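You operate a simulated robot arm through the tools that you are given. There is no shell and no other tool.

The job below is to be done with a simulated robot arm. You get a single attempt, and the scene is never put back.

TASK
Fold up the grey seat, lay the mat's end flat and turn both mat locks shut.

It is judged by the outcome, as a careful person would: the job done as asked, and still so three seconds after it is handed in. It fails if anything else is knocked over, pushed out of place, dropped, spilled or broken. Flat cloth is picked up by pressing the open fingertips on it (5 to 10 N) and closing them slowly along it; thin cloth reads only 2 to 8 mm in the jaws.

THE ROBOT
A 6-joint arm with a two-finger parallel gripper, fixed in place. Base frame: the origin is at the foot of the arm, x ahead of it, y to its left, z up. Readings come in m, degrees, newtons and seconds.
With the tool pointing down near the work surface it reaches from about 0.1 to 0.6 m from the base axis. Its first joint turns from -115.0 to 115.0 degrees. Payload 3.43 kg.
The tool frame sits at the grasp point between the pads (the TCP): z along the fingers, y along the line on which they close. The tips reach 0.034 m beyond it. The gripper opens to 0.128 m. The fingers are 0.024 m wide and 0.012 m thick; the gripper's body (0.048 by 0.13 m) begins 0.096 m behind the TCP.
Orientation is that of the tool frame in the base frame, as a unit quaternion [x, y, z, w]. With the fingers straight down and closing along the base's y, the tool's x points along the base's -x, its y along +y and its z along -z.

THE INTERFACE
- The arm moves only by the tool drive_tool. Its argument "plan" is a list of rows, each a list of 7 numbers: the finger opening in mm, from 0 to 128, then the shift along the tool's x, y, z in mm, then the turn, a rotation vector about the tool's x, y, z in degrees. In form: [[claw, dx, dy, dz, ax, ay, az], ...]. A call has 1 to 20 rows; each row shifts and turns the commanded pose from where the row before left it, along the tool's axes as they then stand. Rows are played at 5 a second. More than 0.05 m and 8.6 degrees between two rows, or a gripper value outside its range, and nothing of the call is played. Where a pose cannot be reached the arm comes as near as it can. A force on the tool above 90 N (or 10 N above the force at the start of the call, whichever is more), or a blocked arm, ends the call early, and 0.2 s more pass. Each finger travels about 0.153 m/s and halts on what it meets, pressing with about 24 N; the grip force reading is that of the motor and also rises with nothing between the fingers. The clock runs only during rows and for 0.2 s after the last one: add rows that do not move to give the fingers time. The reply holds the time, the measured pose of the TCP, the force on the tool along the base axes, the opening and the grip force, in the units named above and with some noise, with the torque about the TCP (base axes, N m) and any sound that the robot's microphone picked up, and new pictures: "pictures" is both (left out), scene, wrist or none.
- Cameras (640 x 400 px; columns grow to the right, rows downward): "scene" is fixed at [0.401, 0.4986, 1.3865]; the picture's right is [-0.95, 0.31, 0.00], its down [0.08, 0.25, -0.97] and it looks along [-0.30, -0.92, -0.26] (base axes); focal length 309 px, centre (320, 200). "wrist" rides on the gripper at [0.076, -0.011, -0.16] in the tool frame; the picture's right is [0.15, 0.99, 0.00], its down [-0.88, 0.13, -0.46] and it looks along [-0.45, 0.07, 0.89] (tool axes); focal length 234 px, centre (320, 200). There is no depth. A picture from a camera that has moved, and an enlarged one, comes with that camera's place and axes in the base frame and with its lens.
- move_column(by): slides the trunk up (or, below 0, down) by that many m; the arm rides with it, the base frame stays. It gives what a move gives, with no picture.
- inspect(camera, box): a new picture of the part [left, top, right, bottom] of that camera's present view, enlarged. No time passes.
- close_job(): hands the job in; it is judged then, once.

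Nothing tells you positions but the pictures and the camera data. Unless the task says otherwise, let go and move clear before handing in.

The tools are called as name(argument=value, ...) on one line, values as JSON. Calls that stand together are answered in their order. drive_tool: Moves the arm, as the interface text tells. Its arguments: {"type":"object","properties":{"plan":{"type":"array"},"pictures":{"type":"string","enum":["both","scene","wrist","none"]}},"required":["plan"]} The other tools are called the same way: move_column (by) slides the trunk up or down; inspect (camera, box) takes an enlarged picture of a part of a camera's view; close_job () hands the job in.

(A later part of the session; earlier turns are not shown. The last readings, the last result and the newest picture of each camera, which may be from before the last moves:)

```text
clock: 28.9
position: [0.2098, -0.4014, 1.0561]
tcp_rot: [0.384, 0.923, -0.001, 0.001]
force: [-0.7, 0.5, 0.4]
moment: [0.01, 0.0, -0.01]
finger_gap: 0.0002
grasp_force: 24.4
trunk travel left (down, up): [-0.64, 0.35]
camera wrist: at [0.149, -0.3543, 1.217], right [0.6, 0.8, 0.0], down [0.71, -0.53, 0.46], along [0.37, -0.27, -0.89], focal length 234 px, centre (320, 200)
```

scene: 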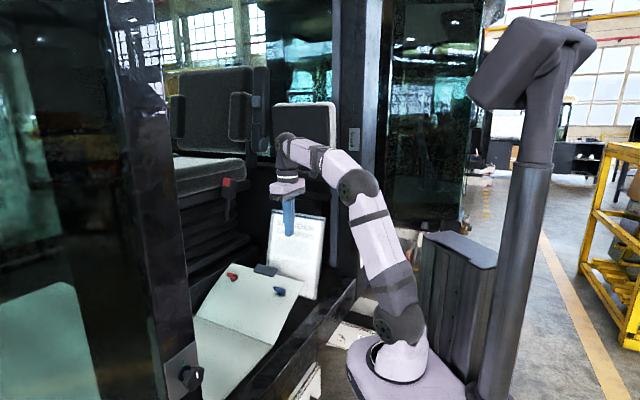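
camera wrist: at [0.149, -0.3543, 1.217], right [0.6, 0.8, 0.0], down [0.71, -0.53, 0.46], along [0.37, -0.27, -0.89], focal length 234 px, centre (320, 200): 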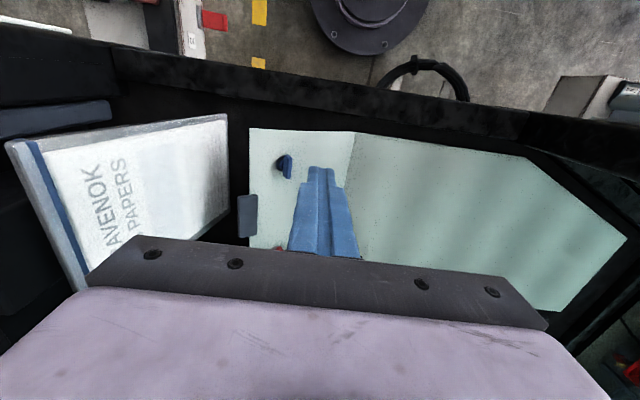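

Now the picture's right is the cab's outward direction and its down runs along the mat's end edge. I'll zoom in on the mat's end from here.

inspect(camera="wrist", box=[200, 110, 392, 230])

inspect(camera="wrist", box=[0, 60, 320, 260])

```text
3.33 times, centred on (296, 170) of wrist
camera zoom: at [0.149, -0.3543, 1.217], right [0.6, 0.8, 0.0], down [0.71, -0.53, 0.46], along [0.37, -0.27, -0.89], focal length 781 px, centre (400, 300)
```

zoom: 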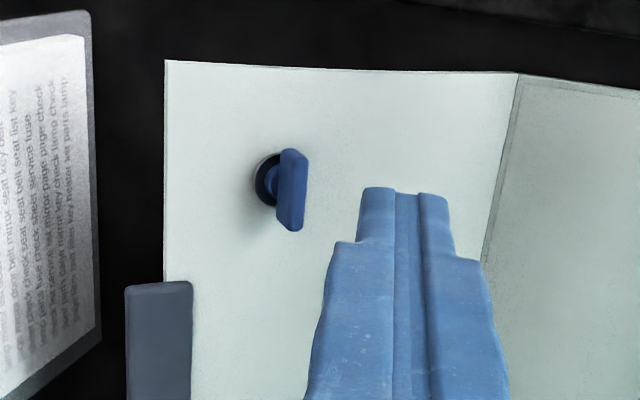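

```text
2.00 times, centred on (160, 160) of wrist
camera zoom: at [0.149, -0.3543, 1.217], right [0.6, 0.8, 0.0], down [0.71, -0.53, 0.46], along [0.37, -0.27, -0.89], focal length 468 px, centre (640, 280)
```

zoom: 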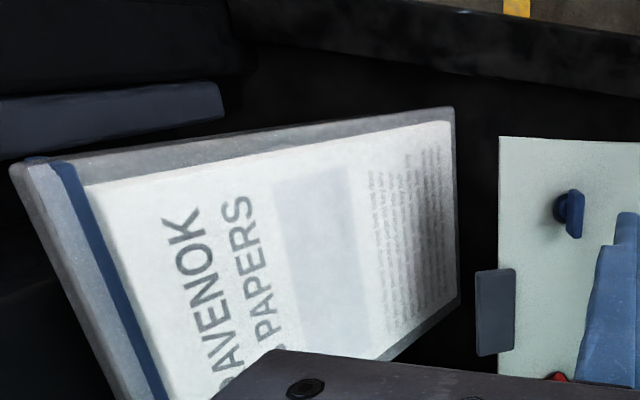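

The flap's crease is at z ≈ 0.67, and there is about 3 cm between the flat tab position and the booklet's foot. I'll tilt the tool outward 25° and bring the closed tips above the flap, midway between the two locks.

drive_tool(plan=[[0, 0, 0, 0, 0, -8.4, 0], [0, 0, 0, 0, 0, -8.3, 0], [0, 0, 0, 0, 0, -8.3, 0], [0, -7.8, -8, 39, 0, 0, 0], [0, -7.8, -8, 39, 0, 0, 0], [0, -7.8, -8, 39, 0, 0, 0], [0, -7.8, -8, 39, 0, 0, 0], [0, -7.8, -8, 39, 0, 0, 0], [0, -7.8, -8, 39, 0, 0, 0], [0, -7.8, -8, 39, 0, 0, 0]])

```text
clock: 31.1
position: [0.2859, -0.5586, 0.8347]
tcp_rot: [0.374, 0.902, -0.083, 0.2]
force: [-0.3, 0.8, -0.5]
moment: [0.02, 0.01, 0.0]
finger_gap: 0.0001
grasp_force: 23.8
trunk travel left (down, up): [-0.64, 0.35]
camera wrist: at [0.1818, -0.4694, 0.9463], right [0.61, 0.79, -0.06], down [0.52, -0.34, 0.79], along [0.6, -0.51, -0.62], focal length 234 px, centre (320, 200)
```

scene: 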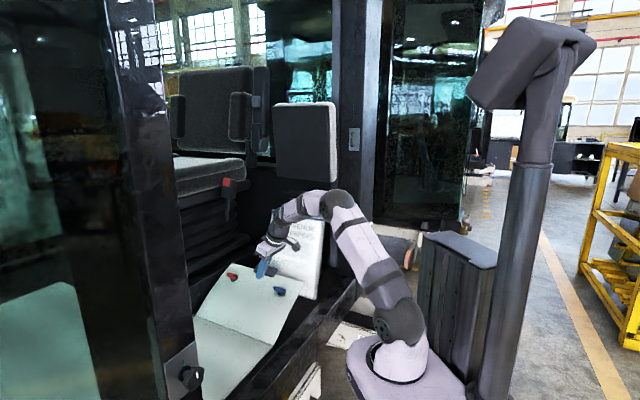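
wrist: 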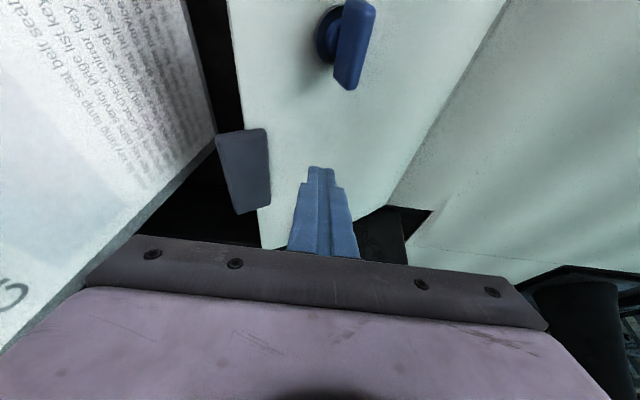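

The tips are above the flap, clear of both locks and the tab. I'll press down slowly, following the flap's arc.

drive_tool(plan=[[0, 6.2, 0, 13.3, 0, 0, 0], [0, 6.2, 0, 13.3, 0, 0, 0], [0, 6.2, 0, 13.3, 0, 0, 0], [0, 6.2, -5, 13.3, 0, 0, 0], [0, 6.2, -4, 13.3, 0, 0, 0], [0, 6.2, -3, 13.3, 0, 0, 0], [0, 6.2, -2, 13.3, 0, 0, 0]])

```text
clock: 32.7
position: [0.2773, -0.5695, 0.7295]
tcp_rot: [0.374, 0.902, -0.084, 0.201]
force: [-0.1, 0.0, 0.0]
moment: [0.0, -0.01, -0.01]
finger_gap: 0.0001
grasp_force: 23.8
trunk travel left (down, up): [-0.64, 0.35]
camera wrist: at [0.1722, -0.4798, 0.8427], right [0.61, 0.79, -0.06], down [0.52, -0.34, 0.79], along [0.6, -0.51, -0.62], focal length 234 px, centre (320, 200)
```

scene: 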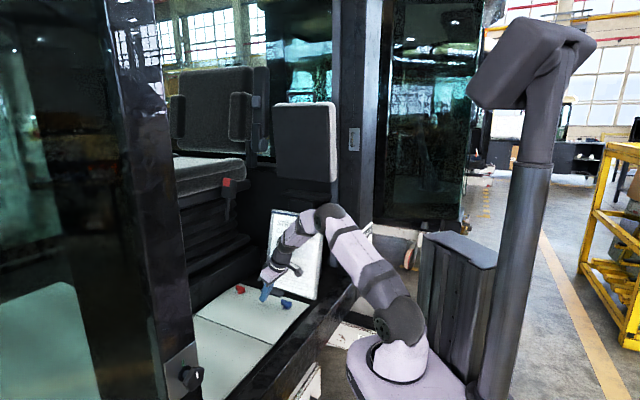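
wrist: 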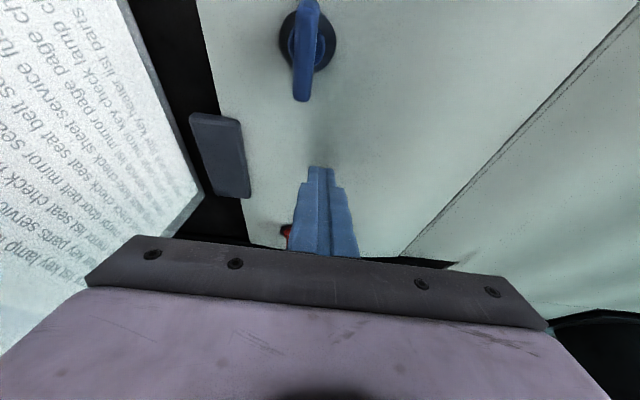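

The flap has already gone down nearly flat with no force on the tool. I'll keep lowering slowly until I feel the floor, to make sure it is fully down.

drive_tool(plan=[[0, 3.2, 0, 6.8, 0, 0, 0], [0, 3.2, 0, 6.8, 0, 0, 0], [0, 2.1, 0, 4.5, 0, 0, 0], [0, 2.1, 0, 4.5, 0, 0, 0], [0, 2.1, 0, 4.5, 0, 0, 0]])

inspect(camera="scene", box=[180, 260, 340, 360])

```text
clock: 33.9
position: [0.2768, -0.5659, 0.7147]
tcp_rot: [0.373, 0.9, -0.091, 0.208]
force: [-10.0, 20.9, 57.1]
moment: [0.64, 0.04, -0.09]
finger_gap: 0.0002
grasp_force: 24.1
trunk travel left (down, up): [-0.64, 0.35]
camera wrist: at [0.1713, -0.4754, 0.8243], right [0.61, 0.79, -0.07], down [0.51, -0.32, 0.8], along [0.61, -0.52, -0.6], focal length 234 px, centre (320, 200)
```

scene: 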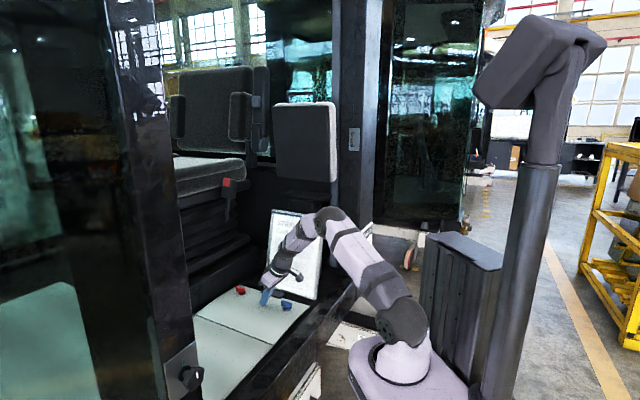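
wrist: 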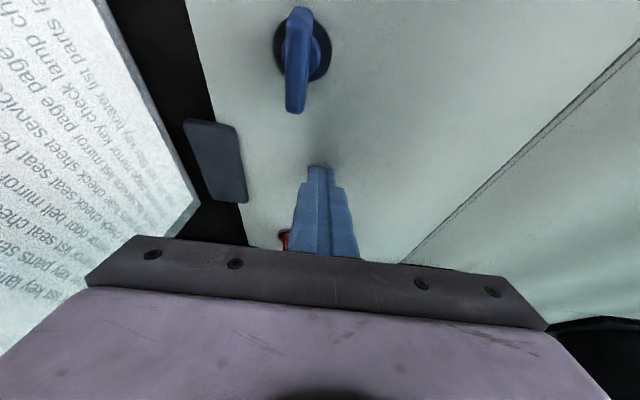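

```text
4.00 times, centred on (260, 310) of scene
camera zoom: at [0.401, 0.4986, 1.3865], right [-0.95, 0.31, 0.0], down [0.08, 0.25, -0.97], along [-0.3, -0.92, -0.26], focal length 1236 px, centre (560, -240)
```

zoom: 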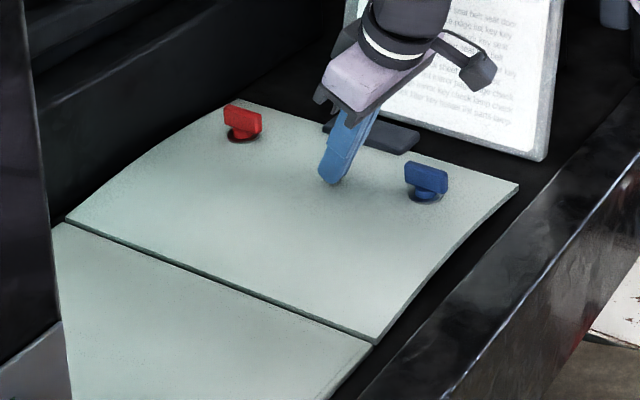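

At 57 N the tips are bottomed out at z ≈ 0.684, so the flap lies on the floor. I'll lift off to see whether it stays down.

drive_tool(plan=[[0, -3, 0, -7, 0, 0, 0], [0, -8, 0, -18, 0, 0, 0], [0, -12, 0, -26, 0, 0, 0], [0, -12, 0, -26, 0, 0, 0], [0, 0, 0, 0, 0, 0, 0], [0, 0, 0, 0, 0, 0, 0]])

inspect(camera="scene", box=[180, 260, 340, 360])

inspect(camera="wrist", box=[180, 0, 420, 150])

```text
clock: 35.3
position: [0.2757, -0.5654, 0.7863]
tcp_rot: [0.375, 0.902, -0.083, 0.199]
force: [-0.4, -0.6, -0.6]
moment: [-0.02, -0.03, 0.0]
finger_gap: 0.0001
grasp_force: 23.5
trunk travel left (down, up): [-0.64, 0.35]
camera wrist: at [0.1707, -0.4779, 0.8978], right [0.61, 0.79, -0.06], down [0.52, -0.34, 0.79], along [0.6, -0.51, -0.62], focal length 234 px, centre (320, 200)
```

scene: 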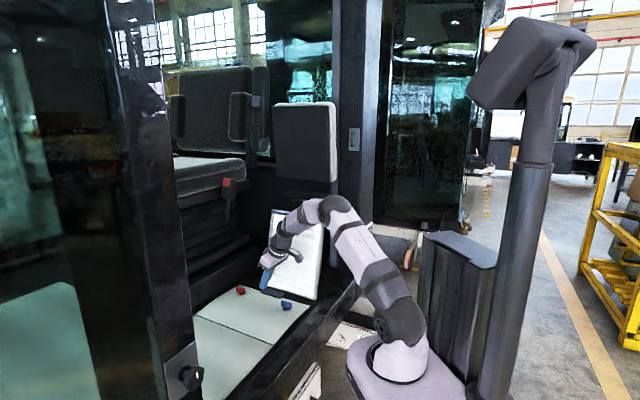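
wrist: 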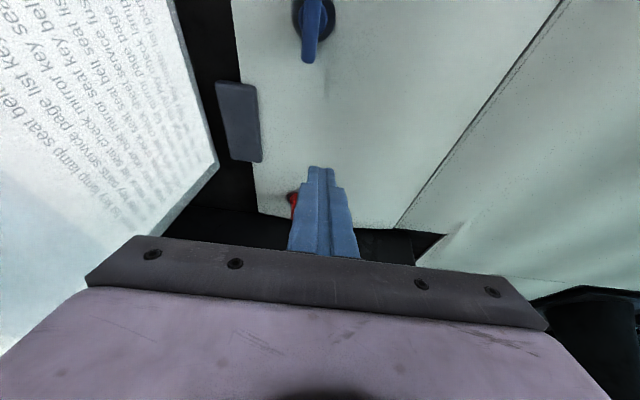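

```text
4.00 times, centred on (260, 310) of scene
camera zoom: at [0.401, 0.4986, 1.3865], right [-0.95, 0.31, 0.0], down [0.08, 0.25, -0.97], along [-0.3, -0.92, -0.26], focal length 1236 px, centre (560, -240)
```

zoom: 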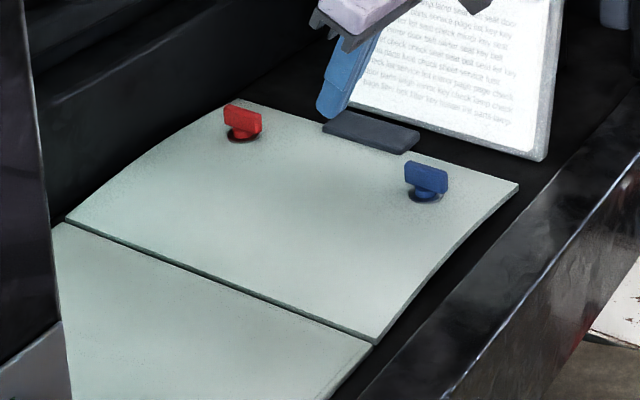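

```text
2.67 times, centred on (300, 75) of wrist
camera zoom: at [0.1707, -0.4779, 0.8978], right [0.61, 0.79, -0.06], down [0.52, -0.34, 0.79], along [0.6, -0.51, -0.62], focal length 624 px, centre (373, 533)
```

zoom: 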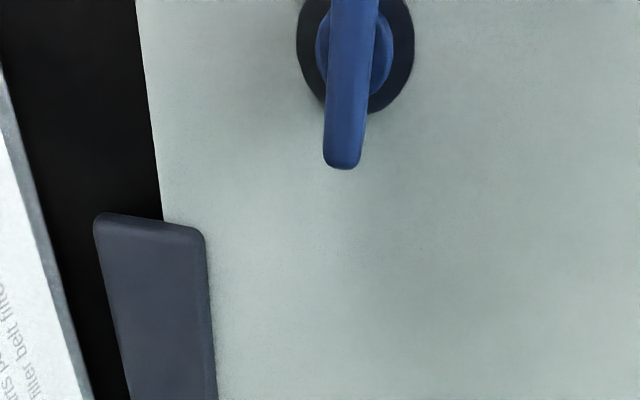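

The end stays flat. The blue lock is now at about (0.203, -0.521) with its wing about 12 mm thick and 46 mm long, from z ≈ 0.695 to 0.715. I'll bring the tool upright over it with the fingers open.

drive_tool(plan=[[20, 22, -7, -18, 0, 0, 0], [45, 22, -7, -18, 0, 0, 0], [45, 22.8, -6, -17.2, 0, 0, 0], [45, 0, 0, 0, 0, 8.3, 0], [45, 0, 0, 0, 0, 8.3, 0], [45, 0, 0, 0, 0, 8.4, 0], [45, 0, 0, 0, 0, 0, 0]])

inspect(camera="wrist", box=[200, 110, 440, 260])

```text
clock: 36.9
position: [0.204, -0.5221, 0.8058]
tcp_rot: [0.384, 0.923, -0.001, -0.002]
force: [0.1, 0.7, -0.2]
moment: [0.0, 0.02, -0.02]
finger_gap: 0.0451
grasp_force: 0.0
trunk travel left (down, up): [-0.64, 0.35]
camera wrist: at [0.1422, -0.4765, 0.9649], right [0.6, 0.8, 0.0], down [0.71, -0.53, 0.45], along [0.36, -0.27, -0.89], focal length 234 px, centre (320, 200)
```

scene: 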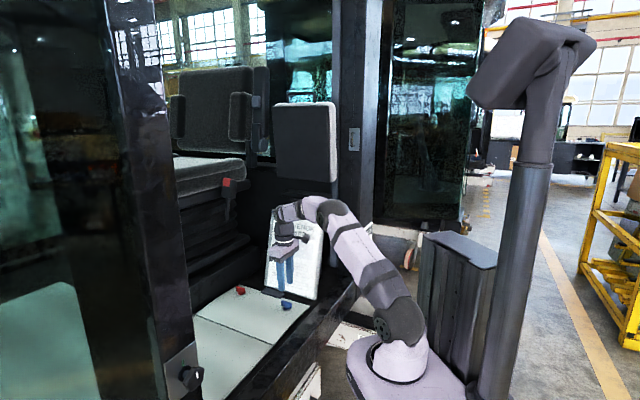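
wrist: 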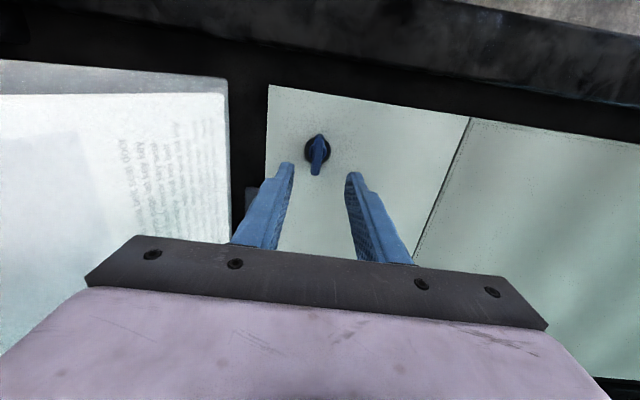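

```text
2.67 times, centred on (320, 185) of wrist
camera zoom: at [0.1422, -0.4765, 0.9649], right [0.6, 0.8, 0.0], down [0.71, -0.53, 0.45], along [0.36, -0.27, -0.89], focal length 624 px, centre (320, 240)
```

zoom: 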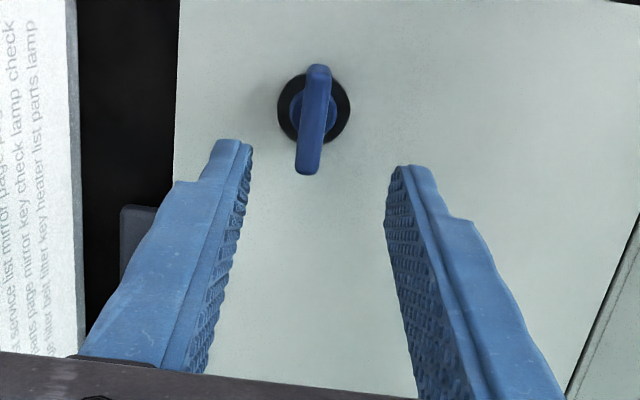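

The blue wing is parallel to the end edge and centred close to the tool. I'll lower the open fingers around it and close gently.

drive_tool(plan=[[45, 1.5, -3.5, 16, 0, 0, 0], [45, 0, 0, 16, 0, 0, 0], [45, 0, 0, 16, 0, 0, 0], [45, 0, 0, 16, 0, 0, 0], [45, 0, 0, 8, 0, 0, 0], [45, 0, 0, 6, 0, 0, 0], [45, 0, 0, 0, 0, 0, 0]])

inspect(camera="wrist", box=[200, 110, 440, 260])

inspect(camera="scene", box=[240, 260, 336, 320])

```text
clock: 38.5
position: [0.201, -0.5232, 0.7266]
tcp_rot: [0.383, 0.924, -0.002, 0.001]
force: [-0.2, -0.3, 0.1]
moment: [-0.04, 0.04, 0.02]
finger_gap: 0.0449
grasp_force: 0.0
trunk travel left (down, up): [-0.64, 0.35]
camera wrist: at [0.1391, -0.4777, 0.8864], right [0.6, 0.8, 0.0], down [0.71, -0.53, 0.46], along [0.37, -0.27, -0.89], focal length 234 px, centre (320, 200)
```

scene: 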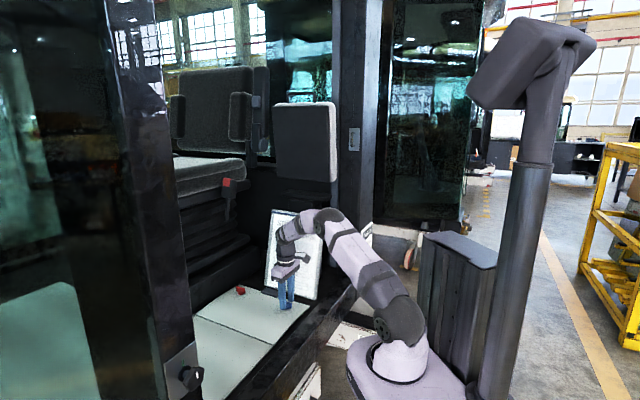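
wrist: 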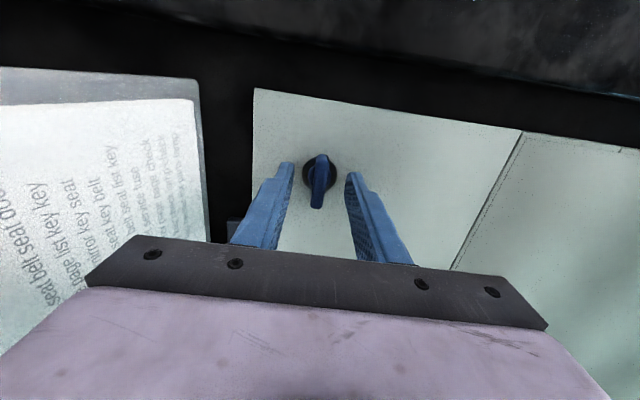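

```text
2.67 times, centred on (320, 185) of wrist
camera zoom: at [0.1391, -0.4777, 0.8864], right [0.6, 0.8, 0.0], down [0.71, -0.53, 0.46], along [0.37, -0.27, -0.89], focal length 624 px, centre (320, 240)
```

zoom: 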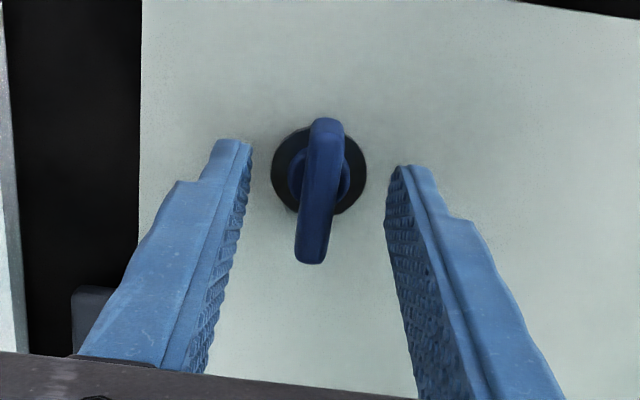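

```text
6.67 times, centred on (288, 290) of scene
camera zoom: at [0.401, 0.4986, 1.3865], right [-0.95, 0.31, 0.0], down [0.08, 0.25, -0.97], along [-0.3, -0.92, -0.26], focal length 2061 px, centre (533, -400)
```

zoom: 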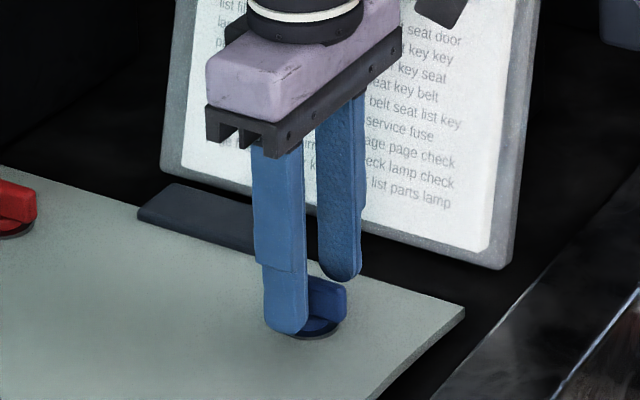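

The wing is centred between the fingers. I'll close on it and check the grip.

drive_tool(plan=[[35, 0, 0, 0, 0, 0, 0], [25, 0, 0, 0, 0, 0, 0], [16, 0, 0, 0, 0, 0, 0], [8, 0, 0, 0, 0, 0, 0], [6, 0, 0, 0, 0, 0, 0]])

inspect(camera="wrist", box=[200, 110, 440, 260])

```text
clock: 39.7
position: [0.2021, -0.5222, 0.7276]
tcp_rot: [0.384, 0.923, -0.001, 0.001]
force: [-0.4, -0.6, -0.5]
moment: [0.05, 0.01, -0.02]
finger_gap: 0.0105
grasp_force: 44.6
trunk travel left (down, up): [-0.64, 0.35]
camera wrist: at [0.139, -0.4778, 0.8866], right [0.6, 0.8, 0.0], down [0.71, -0.53, 0.46], along [0.37, -0.27, -0.89], focal length 234 px, centre (320, 200)
```

scene: 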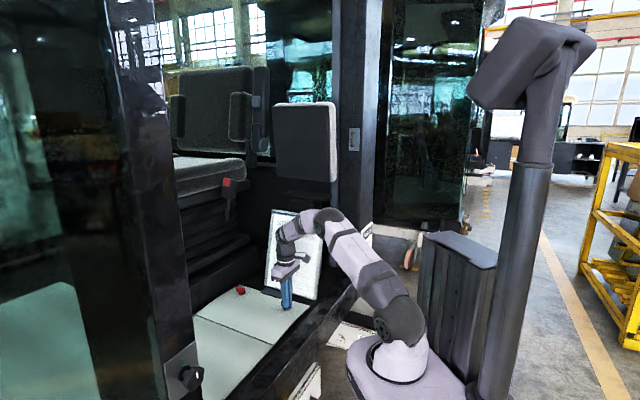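
wrist: 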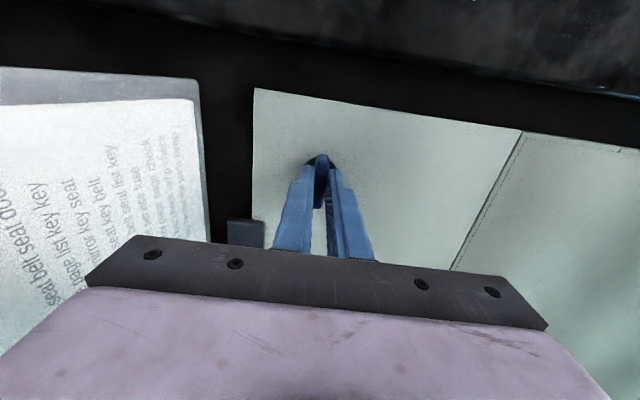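

```text
2.67 times, centred on (320, 185) of wrist
camera zoom: at [0.139, -0.4778, 0.8866], right [0.6, 0.8, 0.0], down [0.71, -0.53, 0.46], along [0.37, -0.27, -0.89], focal length 624 px, centre (320, 240)
```

zoom: 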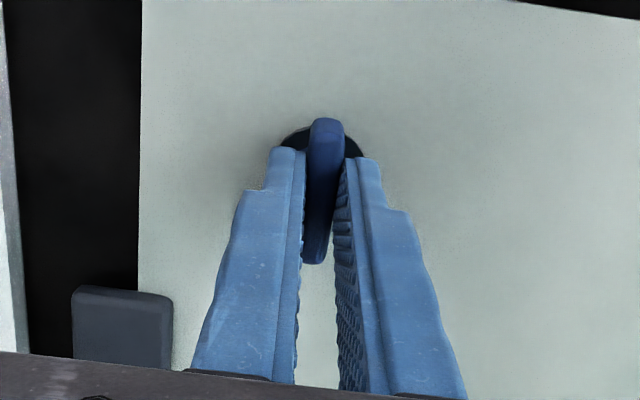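

I have a good grip: 10.5 mm gap at 45 N. I'll try a small clockwise turn (seen from above) and read the torque to find out which way it goes.

drive_tool(plan=[[6, 0, 0, 0, 0, 0, 4], [6, 0, 0, 0, 0, 0, 4], [6, 0, 0, 0, 0, 0, 4]])

inspect(camera="wrist", box=[200, 110, 440, 260])

```text
clock: 40.5
position: [0.2018, -0.5239, 0.7269]
tcp_rot: [0.479, 0.878, 0.0, 0.001]
force: [3.0, 2.4, -0.7]
moment: [-0.14, -0.19, 0.02]
finger_gap: 0.0108
grasp_force: 44.9
trunk travel left (down, up): [-0.64, 0.35]
camera wrist: at [0.1503, -0.4656, 0.8865], right [0.75, 0.66, 0.0], down [0.59, -0.67, 0.46], along [0.3, -0.34, -0.89], focal length 234 px, centre (320, 200)
```

scene: 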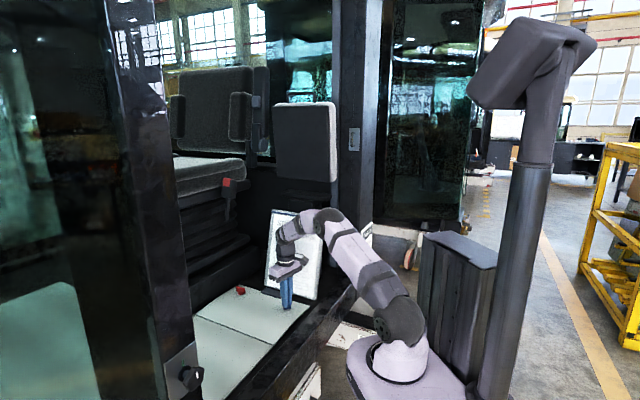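
wrist: 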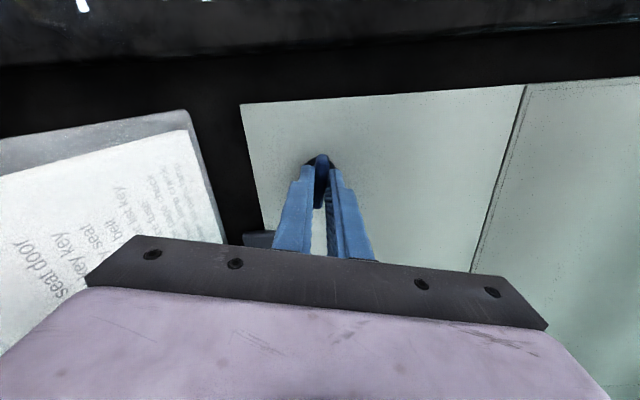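

```text
2.67 times, centred on (320, 185) of wrist
camera zoom: at [0.1503, -0.4656, 0.8865], right [0.75, 0.66, 0.0], down [0.59, -0.67, 0.46], along [0.3, -0.34, -0.89], focal length 624 px, centre (320, 240)
```

zoom: 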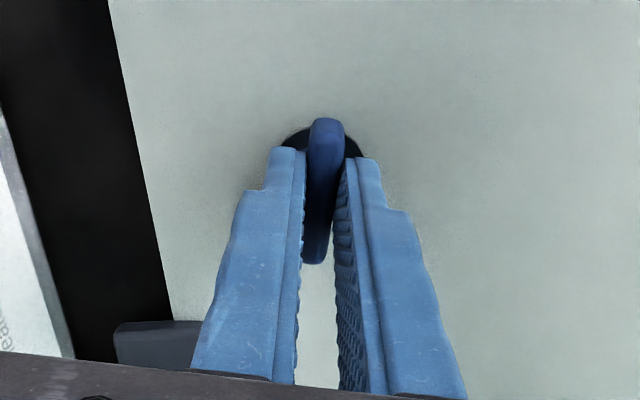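

The wing turned with the fingers easily, so clockwise is right. I'll keep turning while watching the torque.

drive_tool(plan=[[6, 0, 0, 0, 0, 0, 6], [6, 0, 0, 0, 0, 0, 6], [6, 0, 0, 0, 0, 0, 6], [6, 0, 0, 0, 0, 0, 6], [6, 0, 0, 0, 0, 0, 6], [6, 0, 0, 0, 0, 0, 6], [6, 0, 0, 0, 0, 0, 6]])

inspect(camera="wrist", box=[200, 110, 440, 260])

```text
clock: 42.1
position: [0.2045, -0.5224, 0.7259]
tcp_rot: [0.761, 0.648, -0.001, 0.001]
force: [18.4, 2.4, -4.8]
moment: [0.18, -0.39, 0.08]
finger_gap: 0.0106
grasp_force: 44.7
trunk travel left (down, up): [-0.64, 0.35]
camera wrist: at [0.2037, -0.4461, 0.8866], right [1.0, -0.01, 0.0], down [-0.01, -0.89, 0.46], along [-0.01, -0.46, -0.89], focal length 234 px, centre (320, 200)
```

scene: 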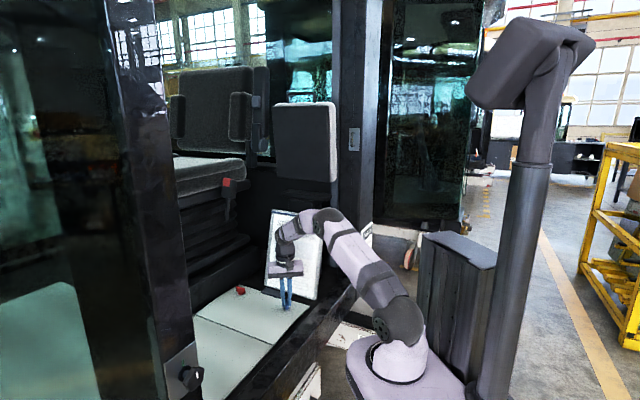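
wrist: 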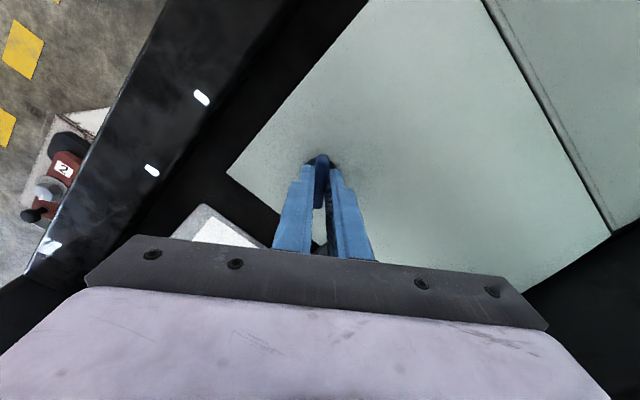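

```text
2.67 times, centred on (320, 185) of wrist
camera zoom: at [0.2037, -0.4461, 0.8866], right [1.0, -0.01, 0.0], down [-0.01, -0.89, 0.46], along [-0.01, -0.46, -0.89], focal length 624 px, centre (320, 240)
```

zoom: 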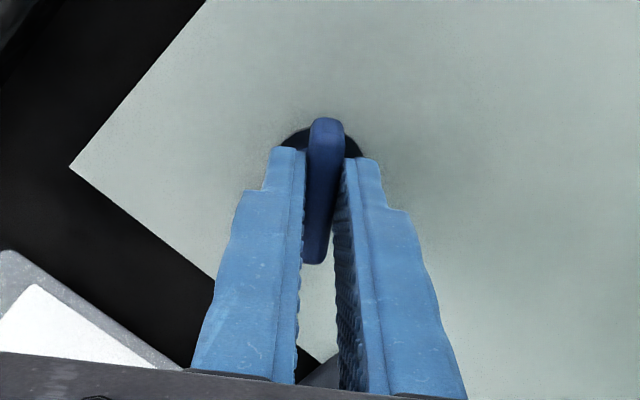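

The blue lock has turned about 54°, with some side load because the grip is slightly off its axis. I'll shift a little toward the load and continue to 90°.

drive_tool(plan=[[6, 0, 1.5, 0, 0, 0, 4], [6, 0, 1, 0, 0, 0, 6], [6, 0, 0.5, 0, 0, 0, 6], [6, 0, 0, 0, 0, 0, 6]])

```text
clock: 43.1
position: [0.2056, -0.5244, 0.7271]
tcp_rot: [0.871, 0.492, -0.001, -0.001]
force: [10.4, 4.2, -6.2]
moment: [-0.08, -0.22, 0.07]
finger_gap: 0.0108
grasp_force: 44.1
trunk travel left (down, up): [-0.64, 0.35]
camera wrist: at [0.2339, -0.4527, 0.8866], right [0.92, -0.39, 0.0], down [-0.34, -0.82, 0.46], along [-0.18, -0.42, -0.89], focal length 234 px, centre (320, 200)
```

scene: 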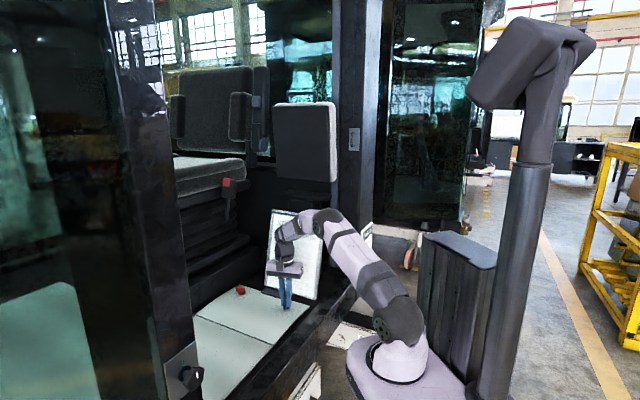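
wrist: 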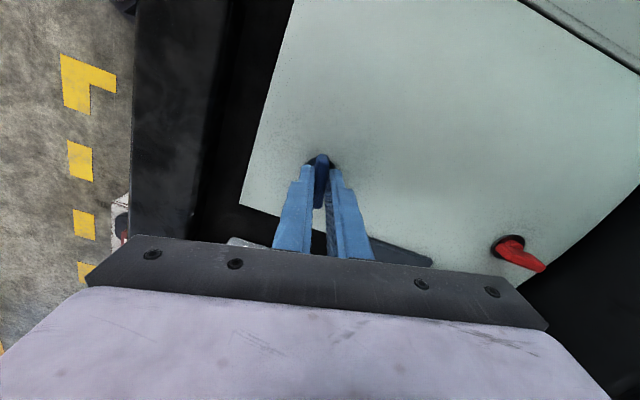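

It has turned 76° with low torque. I'll carry on past 90° carefully until I feel the stop.

drive_tool(plan=[[6, 0, 0.5, 0, 0, 0, 5], [6, 0, 0.5, 0, 0, 0, 5], [6, 0, 0, 0, 0, 0, 4]], pictures="none")

drive_tool(plan=[[6, 0, 0, 0, 0, 0, 4]])

inspect(camera="wrist", box=[200, 110, 440, 260])

```text
clock: 43.9
position: [0.2046, -0.5232, 0.727]
tcp_rot: [0.924, 0.382, 0.0, 0.001]
force: [8.2, 8.0, -2.6]
moment: [0.36, -0.29, 0.21]
finger_gap: 0.0107
grasp_force: 44.5
trunk travel left (down, up): [-0.64, 0.35]
```

```text
clock: 44.3
position: [0.2043, -0.5242, 0.7263]
tcp_rot: [0.937, 0.35, -0.002, 0.001]
force: [6.6, 9.5, -3.7]
moment: [0.41, -0.37, 1.28]
finger_gap: 0.012
grasp_force: 45.3
trunk travel left (down, up): [-0.64, 0.35]
camera wrist: at [0.2544, -0.4657, 0.8867], right [0.76, -0.65, 0.0], down [-0.58, -0.68, 0.46], along [-0.3, -0.35, -0.89], focal length 234 px, centre (320, 200)
```

scene: 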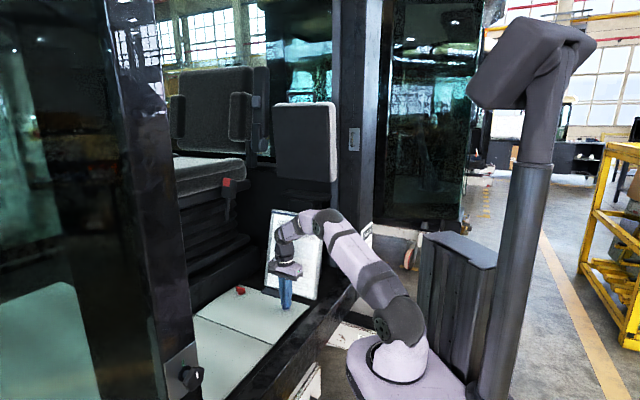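
wrist: 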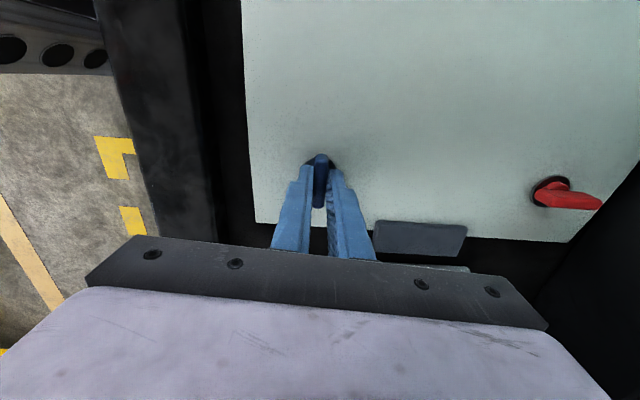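

```text
2.67 times, centred on (320, 185) of wrist
camera zoom: at [0.2544, -0.4657, 0.8867], right [0.76, -0.65, 0.0], down [-0.58, -0.68, 0.46], along [-0.3, -0.35, -0.89], focal length 624 px, centre (320, 240)
```

zoom: 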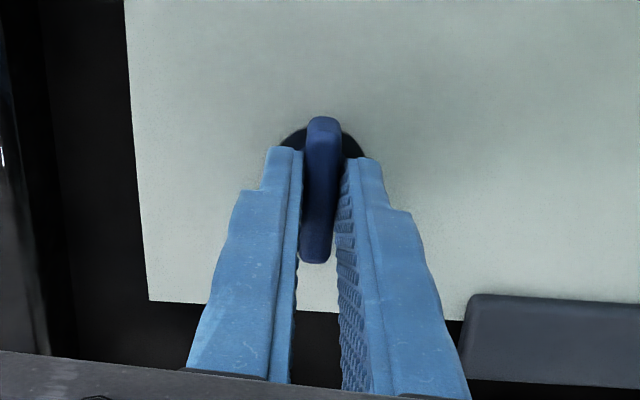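

The torque jumped to 1.3 N m at about 92°, so blue has reached its shut stop. I'll ease off, release and lift away, then check both locks.

drive_tool(plan=[[6, 0, 0, 0, 0, 0, -3], [20, 0, 0, 0, 0, 0, 0], [40, 0, 0, 0, 0, 0, 0], [45, 0, 0, -5, 0, 0, 0], [45, 0, 0, -20, 0, 0, 0], [45, 0, 0, -30, 0, 0, 0], [45, 0, 0, -40, 0, 0, 0]])

inspect(camera="wrist", box=[200, 60, 640, 335])

inspect(camera="scene", box=[220, 270, 316, 330])

```text
clock: 45.9
position: [0.2051, -0.522, 0.8224]
tcp_rot: [0.927, 0.375, 0.0, 0.001]
force: [0.8, 0.2, 0.0]
moment: [-0.02, -0.03, 0.01]
finger_gap: 0.045
grasp_force: 0.0
trunk travel left (down, up): [-0.64, 0.35]
camera wrist: at [0.2511, -0.4614, 0.9821], right [0.79, -0.61, 0.0], down [-0.54, -0.7, 0.46], along [-0.28, -0.36, -0.89], focal length 234 px, centre (320, 200)
```

scene: 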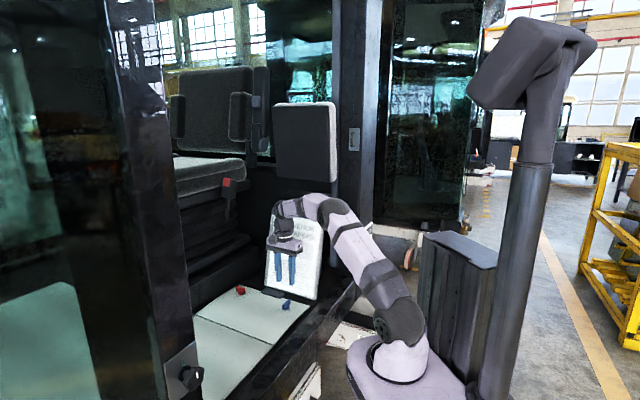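
wrist: 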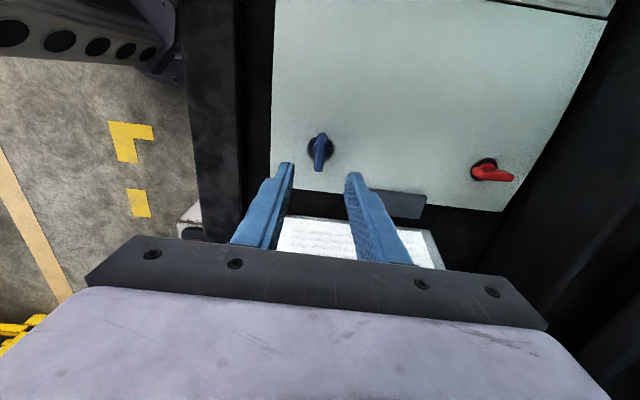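

```text
1.45 times, centred on (420, 198) of wrist
camera zoom: at [0.2511, -0.4614, 0.9821], right [0.79, -0.61, 0.0], down [-0.54, -0.7, 0.46], along [-0.28, -0.36, -0.89], focal length 341 px, centre (174, 204)
```

zoom: 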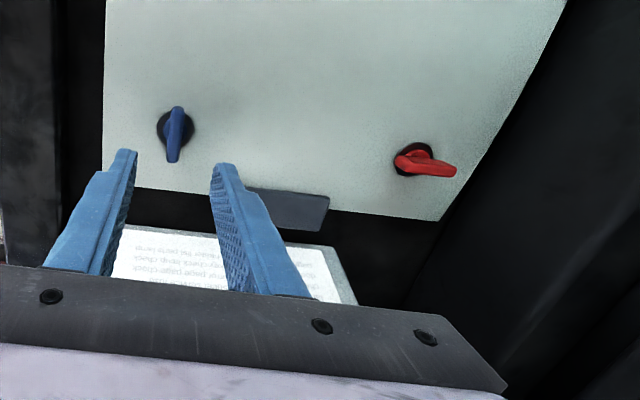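

```text
6.67 times, centred on (268, 300) of scene
camera zoom: at [0.401, 0.4986, 1.3865], right [-0.95, 0.31, 0.0], down [0.08, 0.25, -0.97], along [-0.3, -0.92, -0.26], focal length 2061 px, centre (667, -467)
```

zoom: 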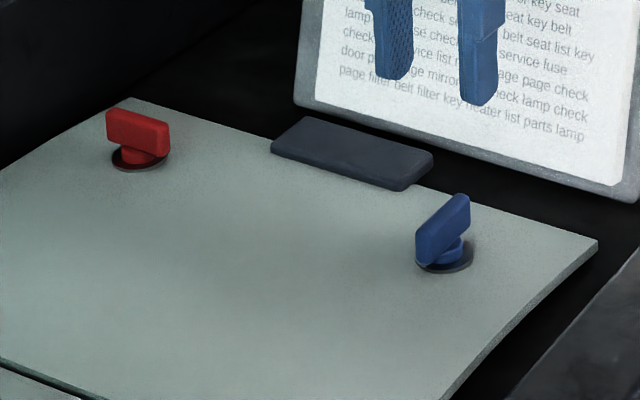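

Blue is shut at 90°, and red's wing still lies along the edge at about (0.360, -0.681), which needs an outward tilt to reach. I'll turn the tool back, close the fingers, tilt 35° and travel over to hover beside the red wing.

drive_tool(plan=[[30, 0, 0, 0, 0, 0, -8.3], [15, 0, 0, 0, 0, 0, -8.3], [0, 0, 0, 0, 0, 0, -8.3], [0, 0, 0, 0, 0, 0, -8.3], [0, 0, 0, 0, 0, 0, -8.3], [0, 0, 0, 0, 0, 0, -8.3], [0, 0, 0, 0, 0, 0, -8.3], [0, 0, 0, 0, 0, 0, -8.3], [0, 0, 0, 0, 0, 0, -8.3], [0, 0, 0, 0, 0, 0, -8.3], [0, 0, 0, 0, 0, 0, -7.8], [0, 0, 0, 0, 0, -8, 0], [0, 0, 0, 0, 0, -8, 0], [0, 0, 0, 0, 0, -8, 0], [0, 0, 0, 0, 0, -8, 0], [0, 0, 0, 0, 0, -3, 0]], pictures="wrist")

```text
clock: 49.3
position: [0.2039, -0.5234, 0.8216]
tcp_rot: [0.367, 0.88, -0.117, 0.278]
force: [-0.4, -0.1, -0.5]
moment: [-0.01, -0.01, 0.02]
finger_gap: 0.0002
grasp_force: 23.8
trunk travel left (down, up): [-0.64, 0.35]
camera wrist: at [0.0875, -0.4221, 0.9094], right [0.62, 0.78, -0.09], down [0.42, -0.23, 0.88], along [0.67, -0.58, -0.47], focal length 234 px, centre (320, 200)
```

wrist: 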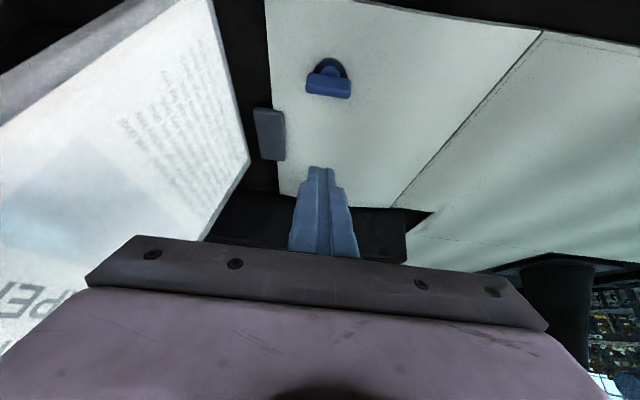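

Orientation is set. Now I'll travel to hover on the wall side of red's near end.

drive_tool(plan=[[0, -27.6, -7.2, 27.2, 0, 0, 0], [0, -27.6, -7.2, 27.2, 0, 0, 0], [0, -27.6, -7.2, 27.2, 0, 0, 0], [0, -27.6, -7.2, 27.2, 0, 0, 0], [0, -27.6, -7.2, 27.2, 0, 0, 0], [0, 0, 0, 0, 0, 0, 0]])

inspect(camera="scene", box=[200, 250, 328, 330])

inspect(camera="wrist", box=[180, 60, 420, 210])

```text
clock: 50.7
position: [0.3116, -0.686, 0.7894]
tcp_rot: [0.368, 0.88, -0.116, 0.277]
force: [-0.4, -0.1, -0.1]
moment: [0.02, 0.05, 0.03]
finger_gap: 0.0001
grasp_force: 24.1
trunk travel left (down, up): [-0.64, 0.35]
camera wrist: at [0.1949, -0.5841, 0.8764], right [0.62, 0.78, -0.08], down [0.42, -0.24, 0.88], along [0.67, -0.58, -0.47], focal length 234 px, centre (320, 200)
```

scene: 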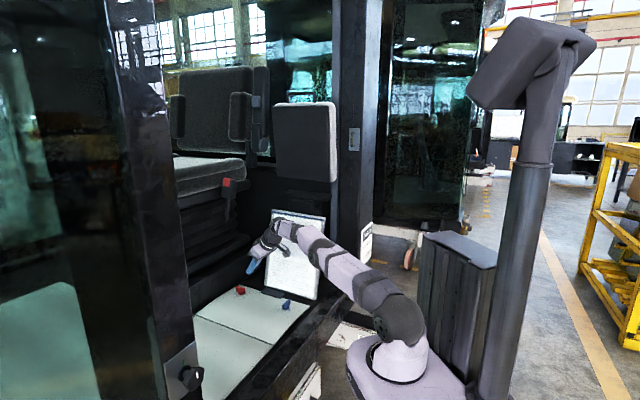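
wrist: 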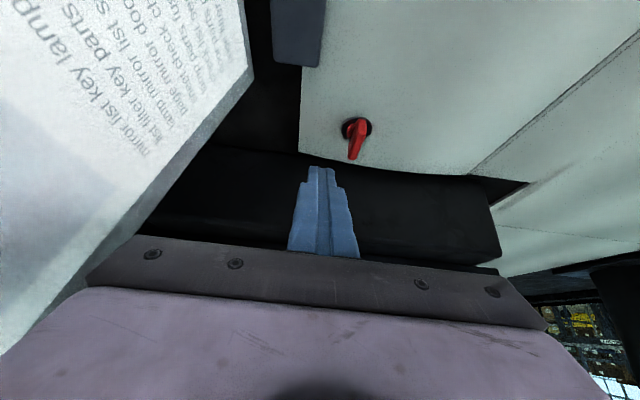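

```text
5.00 times, centred on (264, 290) of scene
camera zoom: at [0.401, 0.4986, 1.3865], right [-0.95, 0.31, 0.0], down [0.08, 0.25, -0.97], along [-0.3, -0.92, -0.26], focal length 1546 px, centre (600, -250)
```

zoom: 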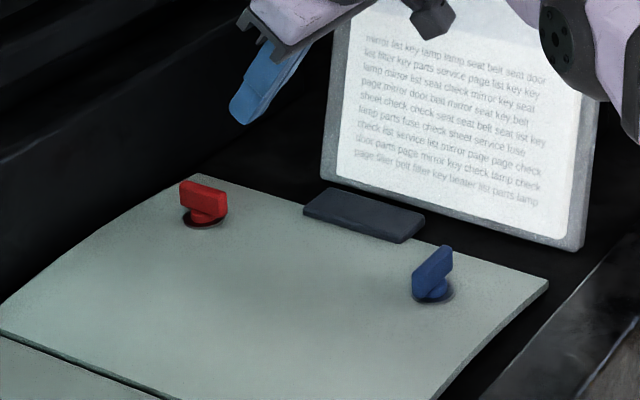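

```text
2.67 times, centred on (300, 135) of wrist
camera zoom: at [0.1949, -0.5841, 0.8764], right [0.62, 0.78, -0.08], down [0.42, -0.24, 0.88], along [0.67, -0.58, -0.47], focal length 624 px, centre (373, 373)
```

zoom: 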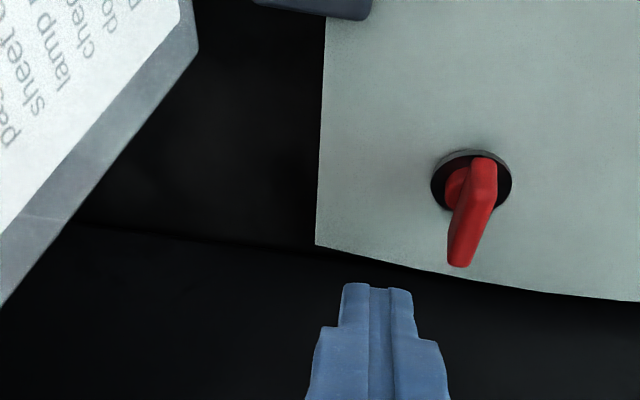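

The fingertips are on the wall side of red's near end, with clear air to the booklet. I'll lower them to just above the mat.

drive_tool(plan=[[0, 7.2, 0, 10.2, 0, 0, 0], [0, 7.2, 0, 10.2, 0, 0, 0], [0, 7.2, 0, 10.2, 0, 0, 0], [0, 7.2, 0, 10.2, 0, 0, 0], [0, 7, 0, 10.2, 0, 0, 0], [0, 0, 0, 0, 0, 0, 0]])

inspect(camera="wrist", box=[200, 100, 440, 250])

inspect(camera="scene", box=[200, 250, 328, 330])

```text
clock: 52.1
position: [0.3121, -0.6855, 0.7277]
tcp_rot: [0.367, 0.88, -0.116, 0.278]
force: [-0.2, 0.3, 0.0]
moment: [0.03, 0.01, -0.01]
finger_gap: 0.0002
grasp_force: 24.0
trunk travel left (down, up): [-0.64, 0.35]
camera wrist: at [0.1963, -0.5843, 0.8146], right [0.62, 0.78, -0.09], down [0.42, -0.23, 0.88], along [0.67, -0.58, -0.47], focal length 234 px, centre (320, 200)
```

scene: 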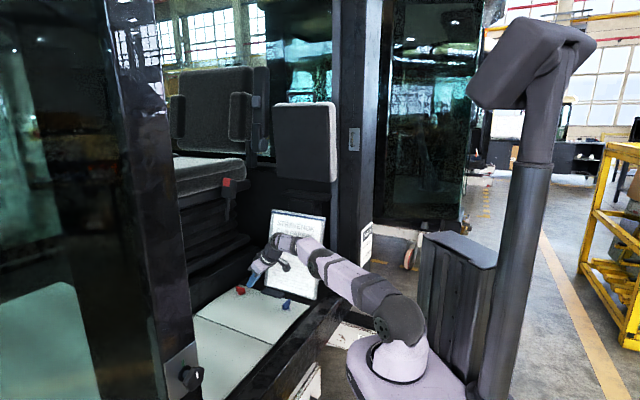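
wrist: 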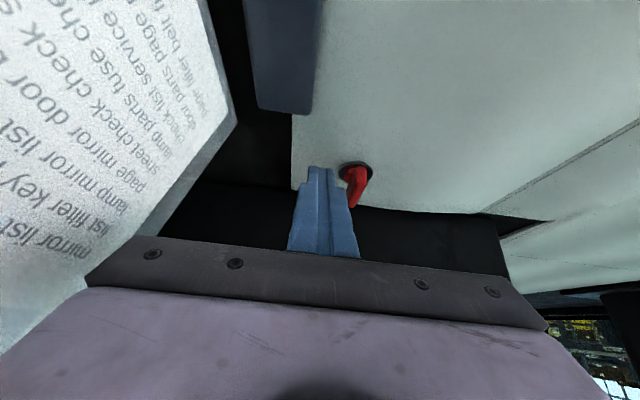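

```text
2.67 times, centred on (320, 175) of wrist
camera zoom: at [0.1963, -0.5843, 0.8146], right [0.62, 0.78, -0.09], down [0.42, -0.23, 0.88], along [0.67, -0.58, -0.47], focal length 624 px, centre (320, 267)
```

zoom: 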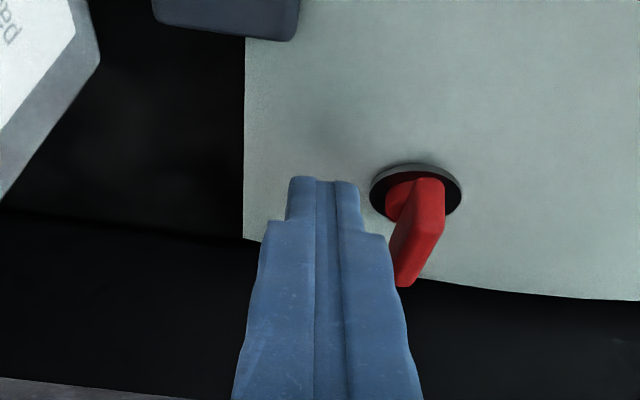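

```text
5.00 times, centred on (264, 290) of scene
camera zoom: at [0.401, 0.4986, 1.3865], right [-0.95, 0.31, 0.0], down [0.08, 0.25, -0.97], along [-0.3, -0.92, -0.26], focal length 1546 px, centre (600, -250)
```

zoom: 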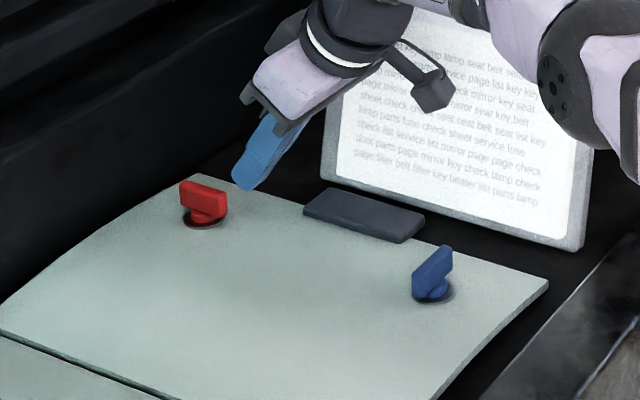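

The closed fingertips are beside the red wing, just above the mat. I'll push its near end outward (clockwise, like blue) in small steps and watch the force.

drive_tool(plan=[[0, 0, 6, 0, 0, 0, 0], [0, 0, 6, 0, 0, 0, 0], [0, 0, 5, 0, 0, 0, 0], [0, 0, 4, 0, 0, 0, 0], [0, 0, 4, 0, 0, 0, 0]])

inspect(camera="wrist", box=[200, 100, 440, 250])

inspect(camera="scene", box=[200, 250, 328, 330])

```text
clock: 53.3
position: [0.3273, -0.6697, 0.7282]
tcp_rot: [0.368, 0.88, -0.117, 0.277]
force: [-12.9, -1.9, 1.5]
moment: [-0.08, 0.24, -0.24]
finger_gap: 0.0
grasp_force: 23.8
trunk travel left (down, up): [-0.64, 0.35]
camera wrist: at [0.2119, -0.5673, 0.8151], right [0.62, 0.78, -0.09], down [0.42, -0.23, 0.88], along [0.66, -0.58, -0.47], focal length 234 px, centre (320, 200)
```

scene: 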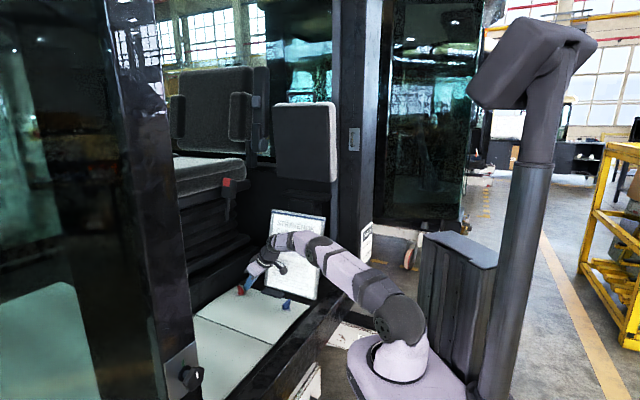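
wrist: 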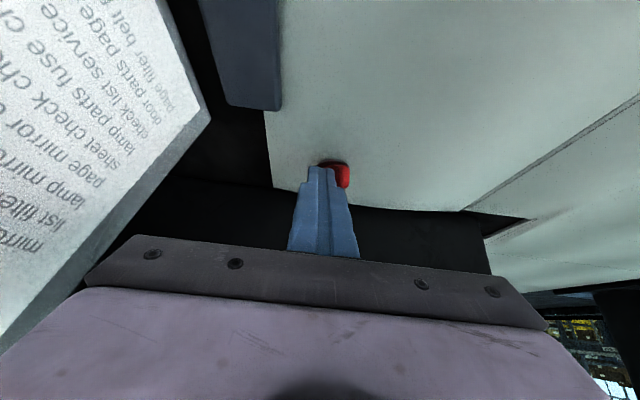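

```text
2.67 times, centred on (320, 175) of wrist
camera zoom: at [0.2119, -0.5673, 0.8151], right [0.62, 0.78, -0.09], down [0.42, -0.23, 0.88], along [0.66, -0.58, -0.47], focal length 624 px, centre (320, 267)
```

zoom: 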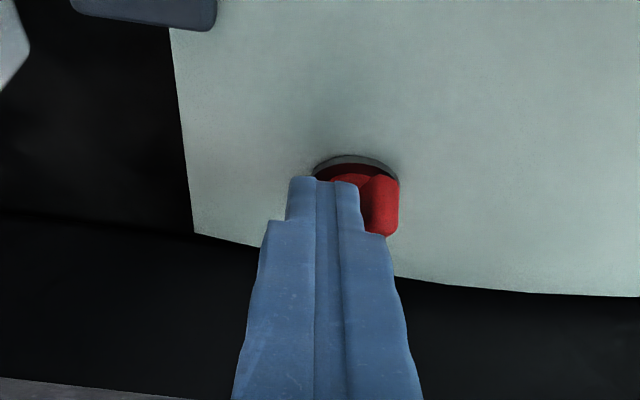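

```text
5.00 times, centred on (264, 290) of scene
camera zoom: at [0.401, 0.4986, 1.3865], right [-0.95, 0.31, 0.0], down [0.08, 0.25, -0.97], along [-0.3, -0.92, -0.26], focal length 1546 px, centre (600, -250)
```

zoom: 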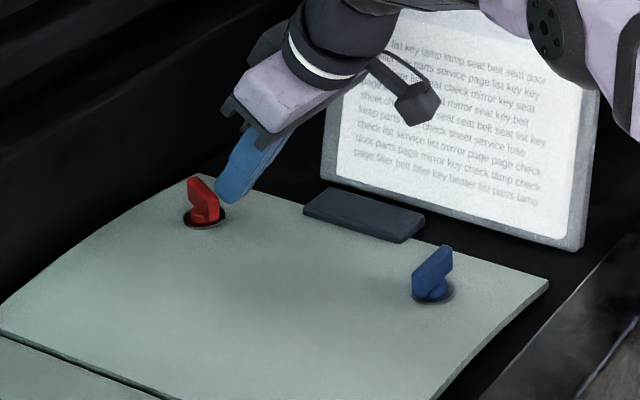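

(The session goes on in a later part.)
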